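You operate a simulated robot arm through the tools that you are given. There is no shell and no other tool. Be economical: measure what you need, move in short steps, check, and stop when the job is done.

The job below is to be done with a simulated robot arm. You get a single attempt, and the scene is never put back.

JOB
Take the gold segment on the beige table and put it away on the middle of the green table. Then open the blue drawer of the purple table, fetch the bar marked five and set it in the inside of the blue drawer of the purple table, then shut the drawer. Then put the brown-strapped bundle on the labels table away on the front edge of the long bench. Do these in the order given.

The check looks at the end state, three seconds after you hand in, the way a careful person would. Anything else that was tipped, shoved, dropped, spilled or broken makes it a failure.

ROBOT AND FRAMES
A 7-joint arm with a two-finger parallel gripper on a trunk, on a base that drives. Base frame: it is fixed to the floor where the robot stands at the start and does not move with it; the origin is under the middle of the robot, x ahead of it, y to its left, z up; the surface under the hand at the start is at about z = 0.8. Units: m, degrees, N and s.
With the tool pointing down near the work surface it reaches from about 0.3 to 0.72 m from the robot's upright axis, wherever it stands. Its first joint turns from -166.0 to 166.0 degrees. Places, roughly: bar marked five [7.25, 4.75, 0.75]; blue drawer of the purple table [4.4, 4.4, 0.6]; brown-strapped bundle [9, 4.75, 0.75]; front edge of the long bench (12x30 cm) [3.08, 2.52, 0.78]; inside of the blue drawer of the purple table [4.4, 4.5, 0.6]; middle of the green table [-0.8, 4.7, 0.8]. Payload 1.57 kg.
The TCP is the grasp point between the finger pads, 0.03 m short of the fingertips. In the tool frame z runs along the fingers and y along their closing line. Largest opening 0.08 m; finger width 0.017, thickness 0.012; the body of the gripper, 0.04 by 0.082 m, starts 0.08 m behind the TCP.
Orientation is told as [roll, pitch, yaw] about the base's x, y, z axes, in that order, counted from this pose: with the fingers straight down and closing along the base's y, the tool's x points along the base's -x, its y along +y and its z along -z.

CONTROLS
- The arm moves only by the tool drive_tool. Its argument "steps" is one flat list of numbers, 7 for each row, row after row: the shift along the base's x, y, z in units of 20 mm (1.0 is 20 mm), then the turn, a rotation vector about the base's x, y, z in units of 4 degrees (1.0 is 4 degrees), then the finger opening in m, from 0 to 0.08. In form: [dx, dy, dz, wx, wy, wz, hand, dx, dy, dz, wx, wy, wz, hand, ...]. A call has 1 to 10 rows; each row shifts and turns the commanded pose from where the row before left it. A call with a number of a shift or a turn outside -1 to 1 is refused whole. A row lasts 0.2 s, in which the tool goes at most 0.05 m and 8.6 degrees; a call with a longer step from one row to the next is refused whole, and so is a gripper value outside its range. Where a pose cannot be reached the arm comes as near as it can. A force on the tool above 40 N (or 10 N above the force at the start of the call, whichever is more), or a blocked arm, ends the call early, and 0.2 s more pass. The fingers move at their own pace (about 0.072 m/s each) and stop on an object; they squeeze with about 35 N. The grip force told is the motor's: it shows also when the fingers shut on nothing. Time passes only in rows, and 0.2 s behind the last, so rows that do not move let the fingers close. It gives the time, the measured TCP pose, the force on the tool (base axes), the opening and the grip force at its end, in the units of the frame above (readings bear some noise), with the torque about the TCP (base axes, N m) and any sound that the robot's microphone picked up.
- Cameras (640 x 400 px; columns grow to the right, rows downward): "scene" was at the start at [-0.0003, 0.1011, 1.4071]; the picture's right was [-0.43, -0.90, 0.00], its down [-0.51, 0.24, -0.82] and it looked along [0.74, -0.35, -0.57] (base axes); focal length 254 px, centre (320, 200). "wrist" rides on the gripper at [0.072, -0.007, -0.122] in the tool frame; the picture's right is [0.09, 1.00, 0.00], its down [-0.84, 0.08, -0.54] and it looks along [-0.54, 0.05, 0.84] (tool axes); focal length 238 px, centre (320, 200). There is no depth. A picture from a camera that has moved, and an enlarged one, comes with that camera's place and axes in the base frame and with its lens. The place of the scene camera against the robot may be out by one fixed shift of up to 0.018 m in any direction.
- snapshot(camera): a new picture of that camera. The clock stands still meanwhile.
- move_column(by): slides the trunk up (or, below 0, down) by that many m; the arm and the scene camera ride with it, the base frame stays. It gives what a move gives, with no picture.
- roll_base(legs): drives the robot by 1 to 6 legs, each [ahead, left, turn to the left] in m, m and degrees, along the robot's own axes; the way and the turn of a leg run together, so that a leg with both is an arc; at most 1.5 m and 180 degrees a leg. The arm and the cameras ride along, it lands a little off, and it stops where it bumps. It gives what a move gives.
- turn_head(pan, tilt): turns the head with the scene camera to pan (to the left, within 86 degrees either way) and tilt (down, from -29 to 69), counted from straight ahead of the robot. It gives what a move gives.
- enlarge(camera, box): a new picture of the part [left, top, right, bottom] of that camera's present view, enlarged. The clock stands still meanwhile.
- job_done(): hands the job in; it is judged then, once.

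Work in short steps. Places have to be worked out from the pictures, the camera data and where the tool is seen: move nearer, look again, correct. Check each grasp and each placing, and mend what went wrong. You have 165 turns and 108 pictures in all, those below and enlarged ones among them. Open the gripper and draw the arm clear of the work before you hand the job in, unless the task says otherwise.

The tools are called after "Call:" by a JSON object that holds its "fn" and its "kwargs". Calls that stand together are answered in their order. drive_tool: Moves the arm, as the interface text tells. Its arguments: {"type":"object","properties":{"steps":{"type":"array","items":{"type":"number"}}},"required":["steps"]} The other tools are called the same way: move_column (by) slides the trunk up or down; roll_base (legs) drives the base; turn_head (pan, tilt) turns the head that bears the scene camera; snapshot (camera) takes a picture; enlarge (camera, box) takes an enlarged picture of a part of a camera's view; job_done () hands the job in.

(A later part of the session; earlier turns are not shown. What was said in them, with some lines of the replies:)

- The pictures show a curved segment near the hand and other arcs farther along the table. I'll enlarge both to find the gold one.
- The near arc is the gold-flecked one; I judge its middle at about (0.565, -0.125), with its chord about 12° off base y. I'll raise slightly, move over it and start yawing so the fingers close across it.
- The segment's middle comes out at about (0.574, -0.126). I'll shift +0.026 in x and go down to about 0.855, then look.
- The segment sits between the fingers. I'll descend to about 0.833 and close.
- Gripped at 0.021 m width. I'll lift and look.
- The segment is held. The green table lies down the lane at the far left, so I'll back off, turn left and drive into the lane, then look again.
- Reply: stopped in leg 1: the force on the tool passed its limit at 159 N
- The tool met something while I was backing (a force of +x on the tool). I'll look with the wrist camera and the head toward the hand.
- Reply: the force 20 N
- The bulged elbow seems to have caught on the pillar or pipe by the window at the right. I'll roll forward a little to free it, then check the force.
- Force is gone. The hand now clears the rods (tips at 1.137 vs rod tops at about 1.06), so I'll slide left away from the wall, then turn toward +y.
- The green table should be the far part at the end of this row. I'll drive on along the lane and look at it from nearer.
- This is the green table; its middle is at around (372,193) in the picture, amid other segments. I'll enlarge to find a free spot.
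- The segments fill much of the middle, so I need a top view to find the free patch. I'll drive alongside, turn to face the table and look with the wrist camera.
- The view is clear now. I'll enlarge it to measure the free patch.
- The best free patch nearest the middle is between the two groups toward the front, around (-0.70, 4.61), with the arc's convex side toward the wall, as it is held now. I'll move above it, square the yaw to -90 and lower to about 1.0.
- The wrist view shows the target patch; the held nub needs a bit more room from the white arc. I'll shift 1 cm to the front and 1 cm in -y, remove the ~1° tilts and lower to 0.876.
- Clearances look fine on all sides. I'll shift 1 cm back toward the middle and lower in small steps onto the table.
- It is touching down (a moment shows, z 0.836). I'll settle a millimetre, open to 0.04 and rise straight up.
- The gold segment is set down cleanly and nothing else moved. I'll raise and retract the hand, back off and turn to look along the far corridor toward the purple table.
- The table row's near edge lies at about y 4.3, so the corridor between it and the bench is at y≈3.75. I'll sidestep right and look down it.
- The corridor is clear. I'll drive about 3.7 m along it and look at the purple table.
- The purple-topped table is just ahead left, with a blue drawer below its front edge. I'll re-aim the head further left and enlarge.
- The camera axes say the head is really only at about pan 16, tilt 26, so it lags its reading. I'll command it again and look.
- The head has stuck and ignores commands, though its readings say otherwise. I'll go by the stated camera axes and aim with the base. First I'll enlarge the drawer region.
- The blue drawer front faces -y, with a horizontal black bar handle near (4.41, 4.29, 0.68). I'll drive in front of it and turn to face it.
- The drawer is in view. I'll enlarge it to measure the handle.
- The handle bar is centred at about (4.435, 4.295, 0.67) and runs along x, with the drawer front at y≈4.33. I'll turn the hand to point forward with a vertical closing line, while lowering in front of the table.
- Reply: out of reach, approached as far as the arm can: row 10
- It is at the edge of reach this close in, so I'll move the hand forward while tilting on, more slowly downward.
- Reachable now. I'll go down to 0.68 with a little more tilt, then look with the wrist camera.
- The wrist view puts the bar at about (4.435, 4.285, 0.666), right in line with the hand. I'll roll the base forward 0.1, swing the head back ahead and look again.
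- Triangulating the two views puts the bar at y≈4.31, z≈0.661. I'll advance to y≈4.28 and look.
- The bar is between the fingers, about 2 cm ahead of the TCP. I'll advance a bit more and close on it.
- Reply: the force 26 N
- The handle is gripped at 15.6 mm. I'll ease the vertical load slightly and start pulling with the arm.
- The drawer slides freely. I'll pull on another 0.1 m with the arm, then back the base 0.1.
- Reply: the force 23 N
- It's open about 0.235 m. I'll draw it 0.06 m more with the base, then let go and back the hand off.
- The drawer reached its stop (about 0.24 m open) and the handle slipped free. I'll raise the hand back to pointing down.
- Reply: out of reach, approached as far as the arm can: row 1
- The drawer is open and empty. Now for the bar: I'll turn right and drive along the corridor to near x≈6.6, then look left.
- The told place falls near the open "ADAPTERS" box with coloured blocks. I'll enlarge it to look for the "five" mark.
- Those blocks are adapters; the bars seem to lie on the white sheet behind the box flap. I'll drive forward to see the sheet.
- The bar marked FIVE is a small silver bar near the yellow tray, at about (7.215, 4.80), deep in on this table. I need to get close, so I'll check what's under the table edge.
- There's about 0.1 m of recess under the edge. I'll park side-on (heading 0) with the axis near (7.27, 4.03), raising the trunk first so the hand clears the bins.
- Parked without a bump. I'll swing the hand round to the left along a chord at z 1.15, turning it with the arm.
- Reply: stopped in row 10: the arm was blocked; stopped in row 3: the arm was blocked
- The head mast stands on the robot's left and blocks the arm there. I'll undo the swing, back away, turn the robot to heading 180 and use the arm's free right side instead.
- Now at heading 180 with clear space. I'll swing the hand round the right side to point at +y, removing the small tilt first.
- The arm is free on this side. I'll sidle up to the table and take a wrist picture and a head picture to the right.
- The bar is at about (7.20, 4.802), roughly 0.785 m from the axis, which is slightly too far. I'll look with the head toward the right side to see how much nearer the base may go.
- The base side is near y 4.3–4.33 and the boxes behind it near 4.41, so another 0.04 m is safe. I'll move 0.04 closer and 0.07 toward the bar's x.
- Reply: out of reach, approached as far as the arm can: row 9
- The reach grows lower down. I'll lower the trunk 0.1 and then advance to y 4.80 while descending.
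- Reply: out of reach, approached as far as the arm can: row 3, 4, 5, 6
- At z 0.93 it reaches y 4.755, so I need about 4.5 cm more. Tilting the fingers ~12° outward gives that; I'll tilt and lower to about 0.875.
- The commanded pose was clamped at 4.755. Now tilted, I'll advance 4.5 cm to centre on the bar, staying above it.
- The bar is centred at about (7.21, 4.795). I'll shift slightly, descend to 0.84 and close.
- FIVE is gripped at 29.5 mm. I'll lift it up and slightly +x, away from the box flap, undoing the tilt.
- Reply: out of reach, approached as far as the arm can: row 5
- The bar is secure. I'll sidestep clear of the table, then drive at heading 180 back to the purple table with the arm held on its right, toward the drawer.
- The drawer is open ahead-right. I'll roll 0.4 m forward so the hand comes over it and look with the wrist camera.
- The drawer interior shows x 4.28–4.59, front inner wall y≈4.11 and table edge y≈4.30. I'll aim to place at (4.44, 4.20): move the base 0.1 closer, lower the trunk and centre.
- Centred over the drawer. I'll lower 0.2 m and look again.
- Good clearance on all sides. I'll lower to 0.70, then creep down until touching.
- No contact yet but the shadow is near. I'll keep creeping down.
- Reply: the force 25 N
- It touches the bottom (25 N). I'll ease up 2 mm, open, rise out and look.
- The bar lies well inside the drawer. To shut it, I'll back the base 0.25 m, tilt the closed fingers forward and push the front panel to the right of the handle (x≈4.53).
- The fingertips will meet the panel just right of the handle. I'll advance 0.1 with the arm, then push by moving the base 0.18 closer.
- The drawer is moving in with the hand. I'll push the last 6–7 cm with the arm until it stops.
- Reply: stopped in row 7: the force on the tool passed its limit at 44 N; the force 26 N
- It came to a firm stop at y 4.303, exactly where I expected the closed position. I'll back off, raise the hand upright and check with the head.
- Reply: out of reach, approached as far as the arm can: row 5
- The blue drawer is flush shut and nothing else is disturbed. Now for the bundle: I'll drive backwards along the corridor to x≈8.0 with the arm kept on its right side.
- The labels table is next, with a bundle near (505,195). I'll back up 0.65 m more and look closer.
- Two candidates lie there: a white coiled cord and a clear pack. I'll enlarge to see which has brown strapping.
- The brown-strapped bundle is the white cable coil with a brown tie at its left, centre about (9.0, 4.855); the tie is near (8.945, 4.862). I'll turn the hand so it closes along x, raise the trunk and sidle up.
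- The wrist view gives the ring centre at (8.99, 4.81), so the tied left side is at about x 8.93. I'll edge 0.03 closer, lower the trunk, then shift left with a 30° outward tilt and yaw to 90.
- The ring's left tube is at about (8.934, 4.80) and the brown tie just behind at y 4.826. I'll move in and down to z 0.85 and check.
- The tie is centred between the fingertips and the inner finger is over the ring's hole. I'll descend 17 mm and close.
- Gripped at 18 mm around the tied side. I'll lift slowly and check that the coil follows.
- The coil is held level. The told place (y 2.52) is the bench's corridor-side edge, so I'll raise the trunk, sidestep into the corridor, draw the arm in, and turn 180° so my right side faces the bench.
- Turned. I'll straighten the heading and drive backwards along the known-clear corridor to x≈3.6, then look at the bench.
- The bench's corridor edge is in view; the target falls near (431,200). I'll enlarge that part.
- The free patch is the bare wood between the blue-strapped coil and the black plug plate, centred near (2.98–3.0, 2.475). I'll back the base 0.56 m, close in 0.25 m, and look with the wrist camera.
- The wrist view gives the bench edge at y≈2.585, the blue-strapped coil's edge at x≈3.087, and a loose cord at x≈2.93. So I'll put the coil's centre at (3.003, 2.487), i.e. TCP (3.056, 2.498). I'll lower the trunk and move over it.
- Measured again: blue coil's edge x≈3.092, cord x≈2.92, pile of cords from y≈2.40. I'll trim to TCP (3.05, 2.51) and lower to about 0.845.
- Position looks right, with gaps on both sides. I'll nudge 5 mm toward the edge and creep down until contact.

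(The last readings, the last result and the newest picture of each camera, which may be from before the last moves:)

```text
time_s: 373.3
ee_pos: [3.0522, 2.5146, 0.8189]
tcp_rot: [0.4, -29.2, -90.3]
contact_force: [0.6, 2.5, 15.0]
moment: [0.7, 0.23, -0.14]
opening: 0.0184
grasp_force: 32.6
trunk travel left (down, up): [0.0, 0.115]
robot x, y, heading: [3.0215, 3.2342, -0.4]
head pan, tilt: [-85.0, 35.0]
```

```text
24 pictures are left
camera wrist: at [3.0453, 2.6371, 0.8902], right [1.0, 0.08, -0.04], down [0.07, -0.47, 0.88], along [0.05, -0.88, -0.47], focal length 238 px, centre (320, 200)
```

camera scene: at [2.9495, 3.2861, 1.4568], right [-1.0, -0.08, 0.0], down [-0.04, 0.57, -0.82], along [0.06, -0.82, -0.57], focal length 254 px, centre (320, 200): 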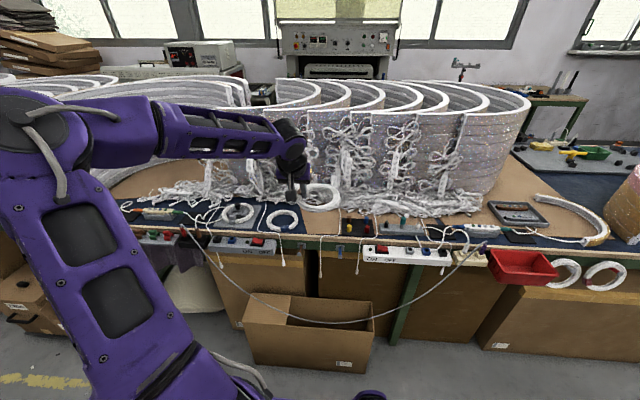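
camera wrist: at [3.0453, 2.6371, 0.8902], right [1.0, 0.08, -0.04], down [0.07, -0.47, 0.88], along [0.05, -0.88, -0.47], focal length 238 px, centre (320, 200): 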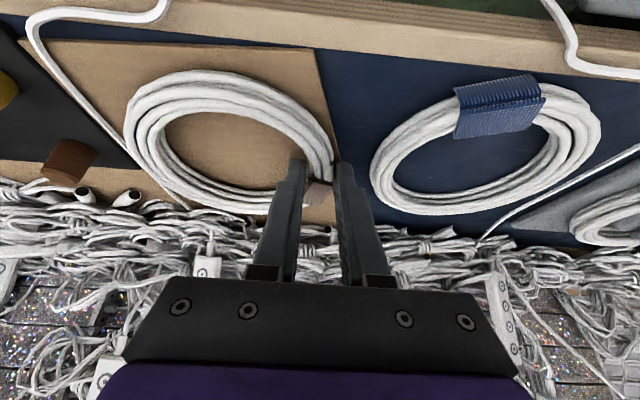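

It touches down at 0.819, but the coil's far-left rim brushes the loose cord. I'll lift 8 mm, shift 12 mm toward the edge and 2 mm +x, and set it down again.

Call:
{"fn": "drive_tool", "kwargs": {"steps": [0, 0, 0.45, 0, 0, 0, 0, 0.1, 0.6, 0, 0, 0, 0, 0, 0, 0, -0.2, 0, 0, 0, 0, 0, 0, -0.15, 0, 0, 0, 0]}}

Call:
{"fn": "snapshot", "kwargs": {"camera": "wrist"}}

```text
time_s: 374.3
ee_pos: [3.055, 2.5263, 0.8167]
tcp_rot: [0.5, -29.2, -90.3]
contact_force: [1.3, -0.7, 3.6]
moment: [0.22, -0.02, -0.03]
opening: 0.0184
grasp_force: 32.9
trunk travel left (down, up): [0.0, 0.115]
robot x, y, heading: [3.0226, 3.2356, -0.4]
head pan, tilt: [-85.0, 35.0]
```

```text
23 pictures are left
camera wrist: at [3.0468, 2.6493, 0.8904], right [1.0, 0.08, -0.04], down [0.07, -0.47, 0.88], along [0.05, -0.88, -0.47], focal length 238 px, centre (320, 200)
```

wrist: 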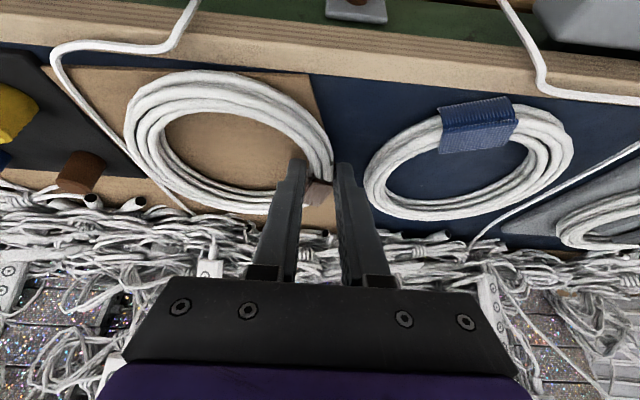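

Now it lies clear of the cord and touches lightly. I'll settle 1 mm, open just to 0.028, and withdraw along the finger axis.

Call:
{"fn": "drive_tool", "kwargs": {"steps": [0, 0, -0.07, 0, 0, 0, 0, 0, 0, 0, 0, 0, 0, 0.027, 0, 0, 0, 0, 0, 0, 0.027, 0, 0.25, 0.45, 0, 0, 0, 0.027, 0, 0.45, 0.8, 0, 0, 0, 0.027, 0, 0.5, 0.9, 0, 0, 0, 0.027, 0, 0.5, 0.9, 0, 0, 0, 0.027, 0, 0.5, 0.9, 0, 0, 0, 0.027, 0, 0.5, 0.9, 0, 0, 0, 0.027]}}

Call:
{"fn": "snapshot", "kwargs": {"camera": "wrist"}}

Call:
{"fn": "enlarge", "kwargs": {"camera": "scene", "box": [230, 170, 422, 290]}}

```text
time_s: 376.3
ee_pos: [3.053, 2.5803, 0.913]
tcp_rot: [0.4, -29.1, -90.3]
contact_force: [-0.6, -0.7, 0.6]
moment: [0.01, 0.03, 0.0]
opening: 0.0271
grasp_force: 0.0
trunk travel left (down, up): [0.0, 0.115]
robot x, y, heading: [3.0218, 3.2335, -0.6]
head pan, tilt: [-85.0, 35.0]
```

```text
22 pictures are left
camera wrist: at [3.0455, 2.7027, 0.9859], right [1.0, 0.08, -0.04], down [0.07, -0.47, 0.88], along [0.05, -0.88, -0.47], focal length 238 px, centre (320, 200)
```

wrist: 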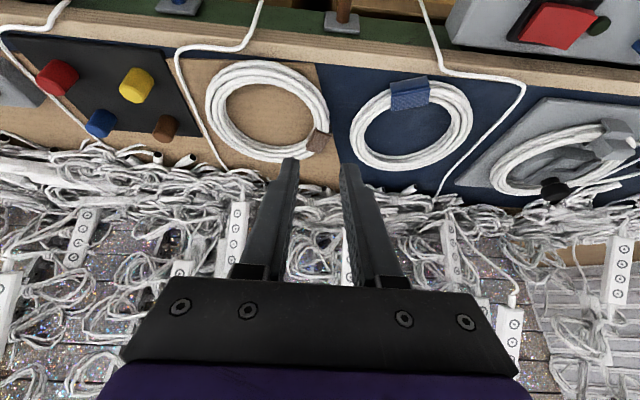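

```text
3.33 times, centred on (326, 230) of scene
camera zoom: at [2.9495, 3.286, 1.3567], right [-1.0, -0.08, 0.0], down [-0.04, 0.57, -0.82], along [0.06, -0.82, -0.57], focal length 845 px, centre (300, 100)
```

zoom: 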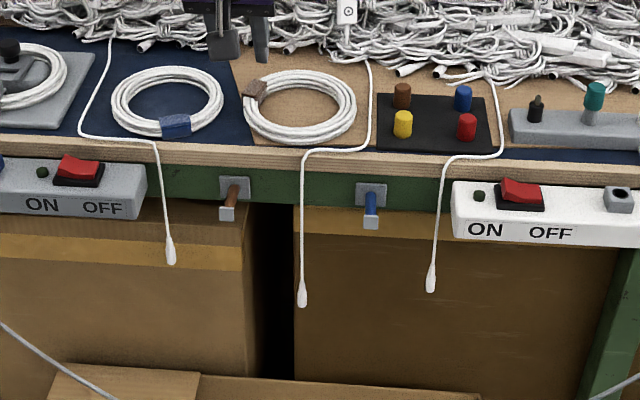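

The coil rests flat on the front edge between its neighbours, touching nothing. I'll draw the hand up and away, and move the base clear.

Call:
{"fn": "drive_tool", "kwargs": {"steps": [0, 0.5, 1, 0, 0, 0, 0.027, 0, 0.5, 1, 0, 0, 0, 0.027, 0, 0.5, 1, 0, 0, 0, 0.04, 0, 0.5, 0.5, 0, 0, 0, 0.06]}}

Call:
{"fn": "roll_base", "kwargs": {"legs": [[0, 0.35, 0]]}}

Call:
{"fn": "snapshot", "kwargs": {"camera": "scene"}}

```text
time_s: 377.3
ee_pos: [3.053, 2.6203, 0.9829]
tcp_rot: [0.4, -29.0, -90.3]
contact_force: [-0.4, -0.3, -0.8]
moment: [0.05, 0.02, 0.01]
opening: 0.0598
grasp_force: 0.1
trunk travel left (down, up): [0.0, 0.115]
robot x, y, heading: [3.0221, 3.2324, -0.5]
head pan, tilt: [-85.0, 35.0]
```

```text
time_s: 381.2
ee_pos: [3.0566, 2.9696, 0.9825]
tcp_rot: [0.4, -28.9, -90.3]
contact_force: [0.4, 0.1, 0.7]
moment: [0.01, -0.03, -0.04]
opening: 0.06
grasp_force: 0.1
trunk travel left (down, up): [0.0, 0.115]
robot x, y, heading: [3.0261, 3.5825, -0.9]
head pan, tilt: [-85.0, 35.0]
```

```text
20 pictures are left
camera scene: at [2.9531, 3.6355, 1.3568], right [-1.0, -0.08, 0.0], down [-0.04, 0.57, -0.82], along [0.06, -0.82, -0.57], focal length 254 px, centre (320, 200)
```

scene: 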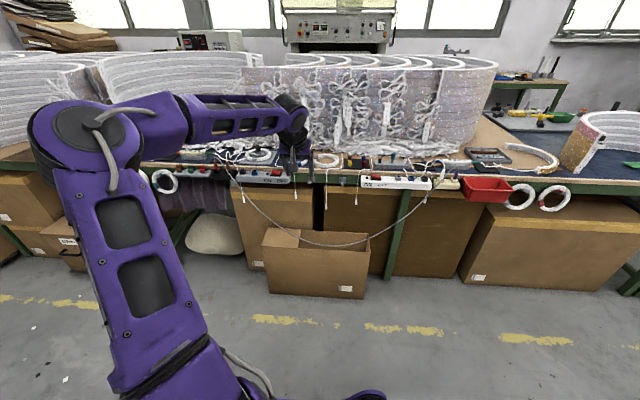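

The gripper is open and clear, the coil rests on the front edge, the drawer is shut on the bar, and the gold segment lies on the green table. I'm handing the job in.

Call:
{"fn": "job_done", "kwargs": {}}

```text
The job is handed in.
```

I did all three parts in the order given and handed the job in; the one doubt is how close to the middle the gold segment lies.

- **Gold segment:** it is on the green table at about (-0.70, 4.60). That is roughly 0.14 m from the place you gave, towards the table's front edge. Other segments fill the exact middle, so I used the nearest gap that let me put it down without touching them.
- **Bar marked five:** it lies in the blue drawer of the purple table. I pushed the drawer to a firm stop and it looked flush afterwards.
- **Brown-strapped bundle:** this was the white cable coil with a brown tie. It lies flat on the front edge of the long bench at about (3.0, 2.515), clear of the coil and cord beside it.

Early on, with the segment in the gripper, backing up stopped with 159 N on the tool. I think the arm's elbow caught a pillar or pipe by the window. I could not confirm what it touched and did not go back to check; the segment stayed in the grip. Later the arm was also blocked while reaching left over the goods table, probably by the robot's own head mast. I saw nothing else shoved or tipped in the pictures after each step.
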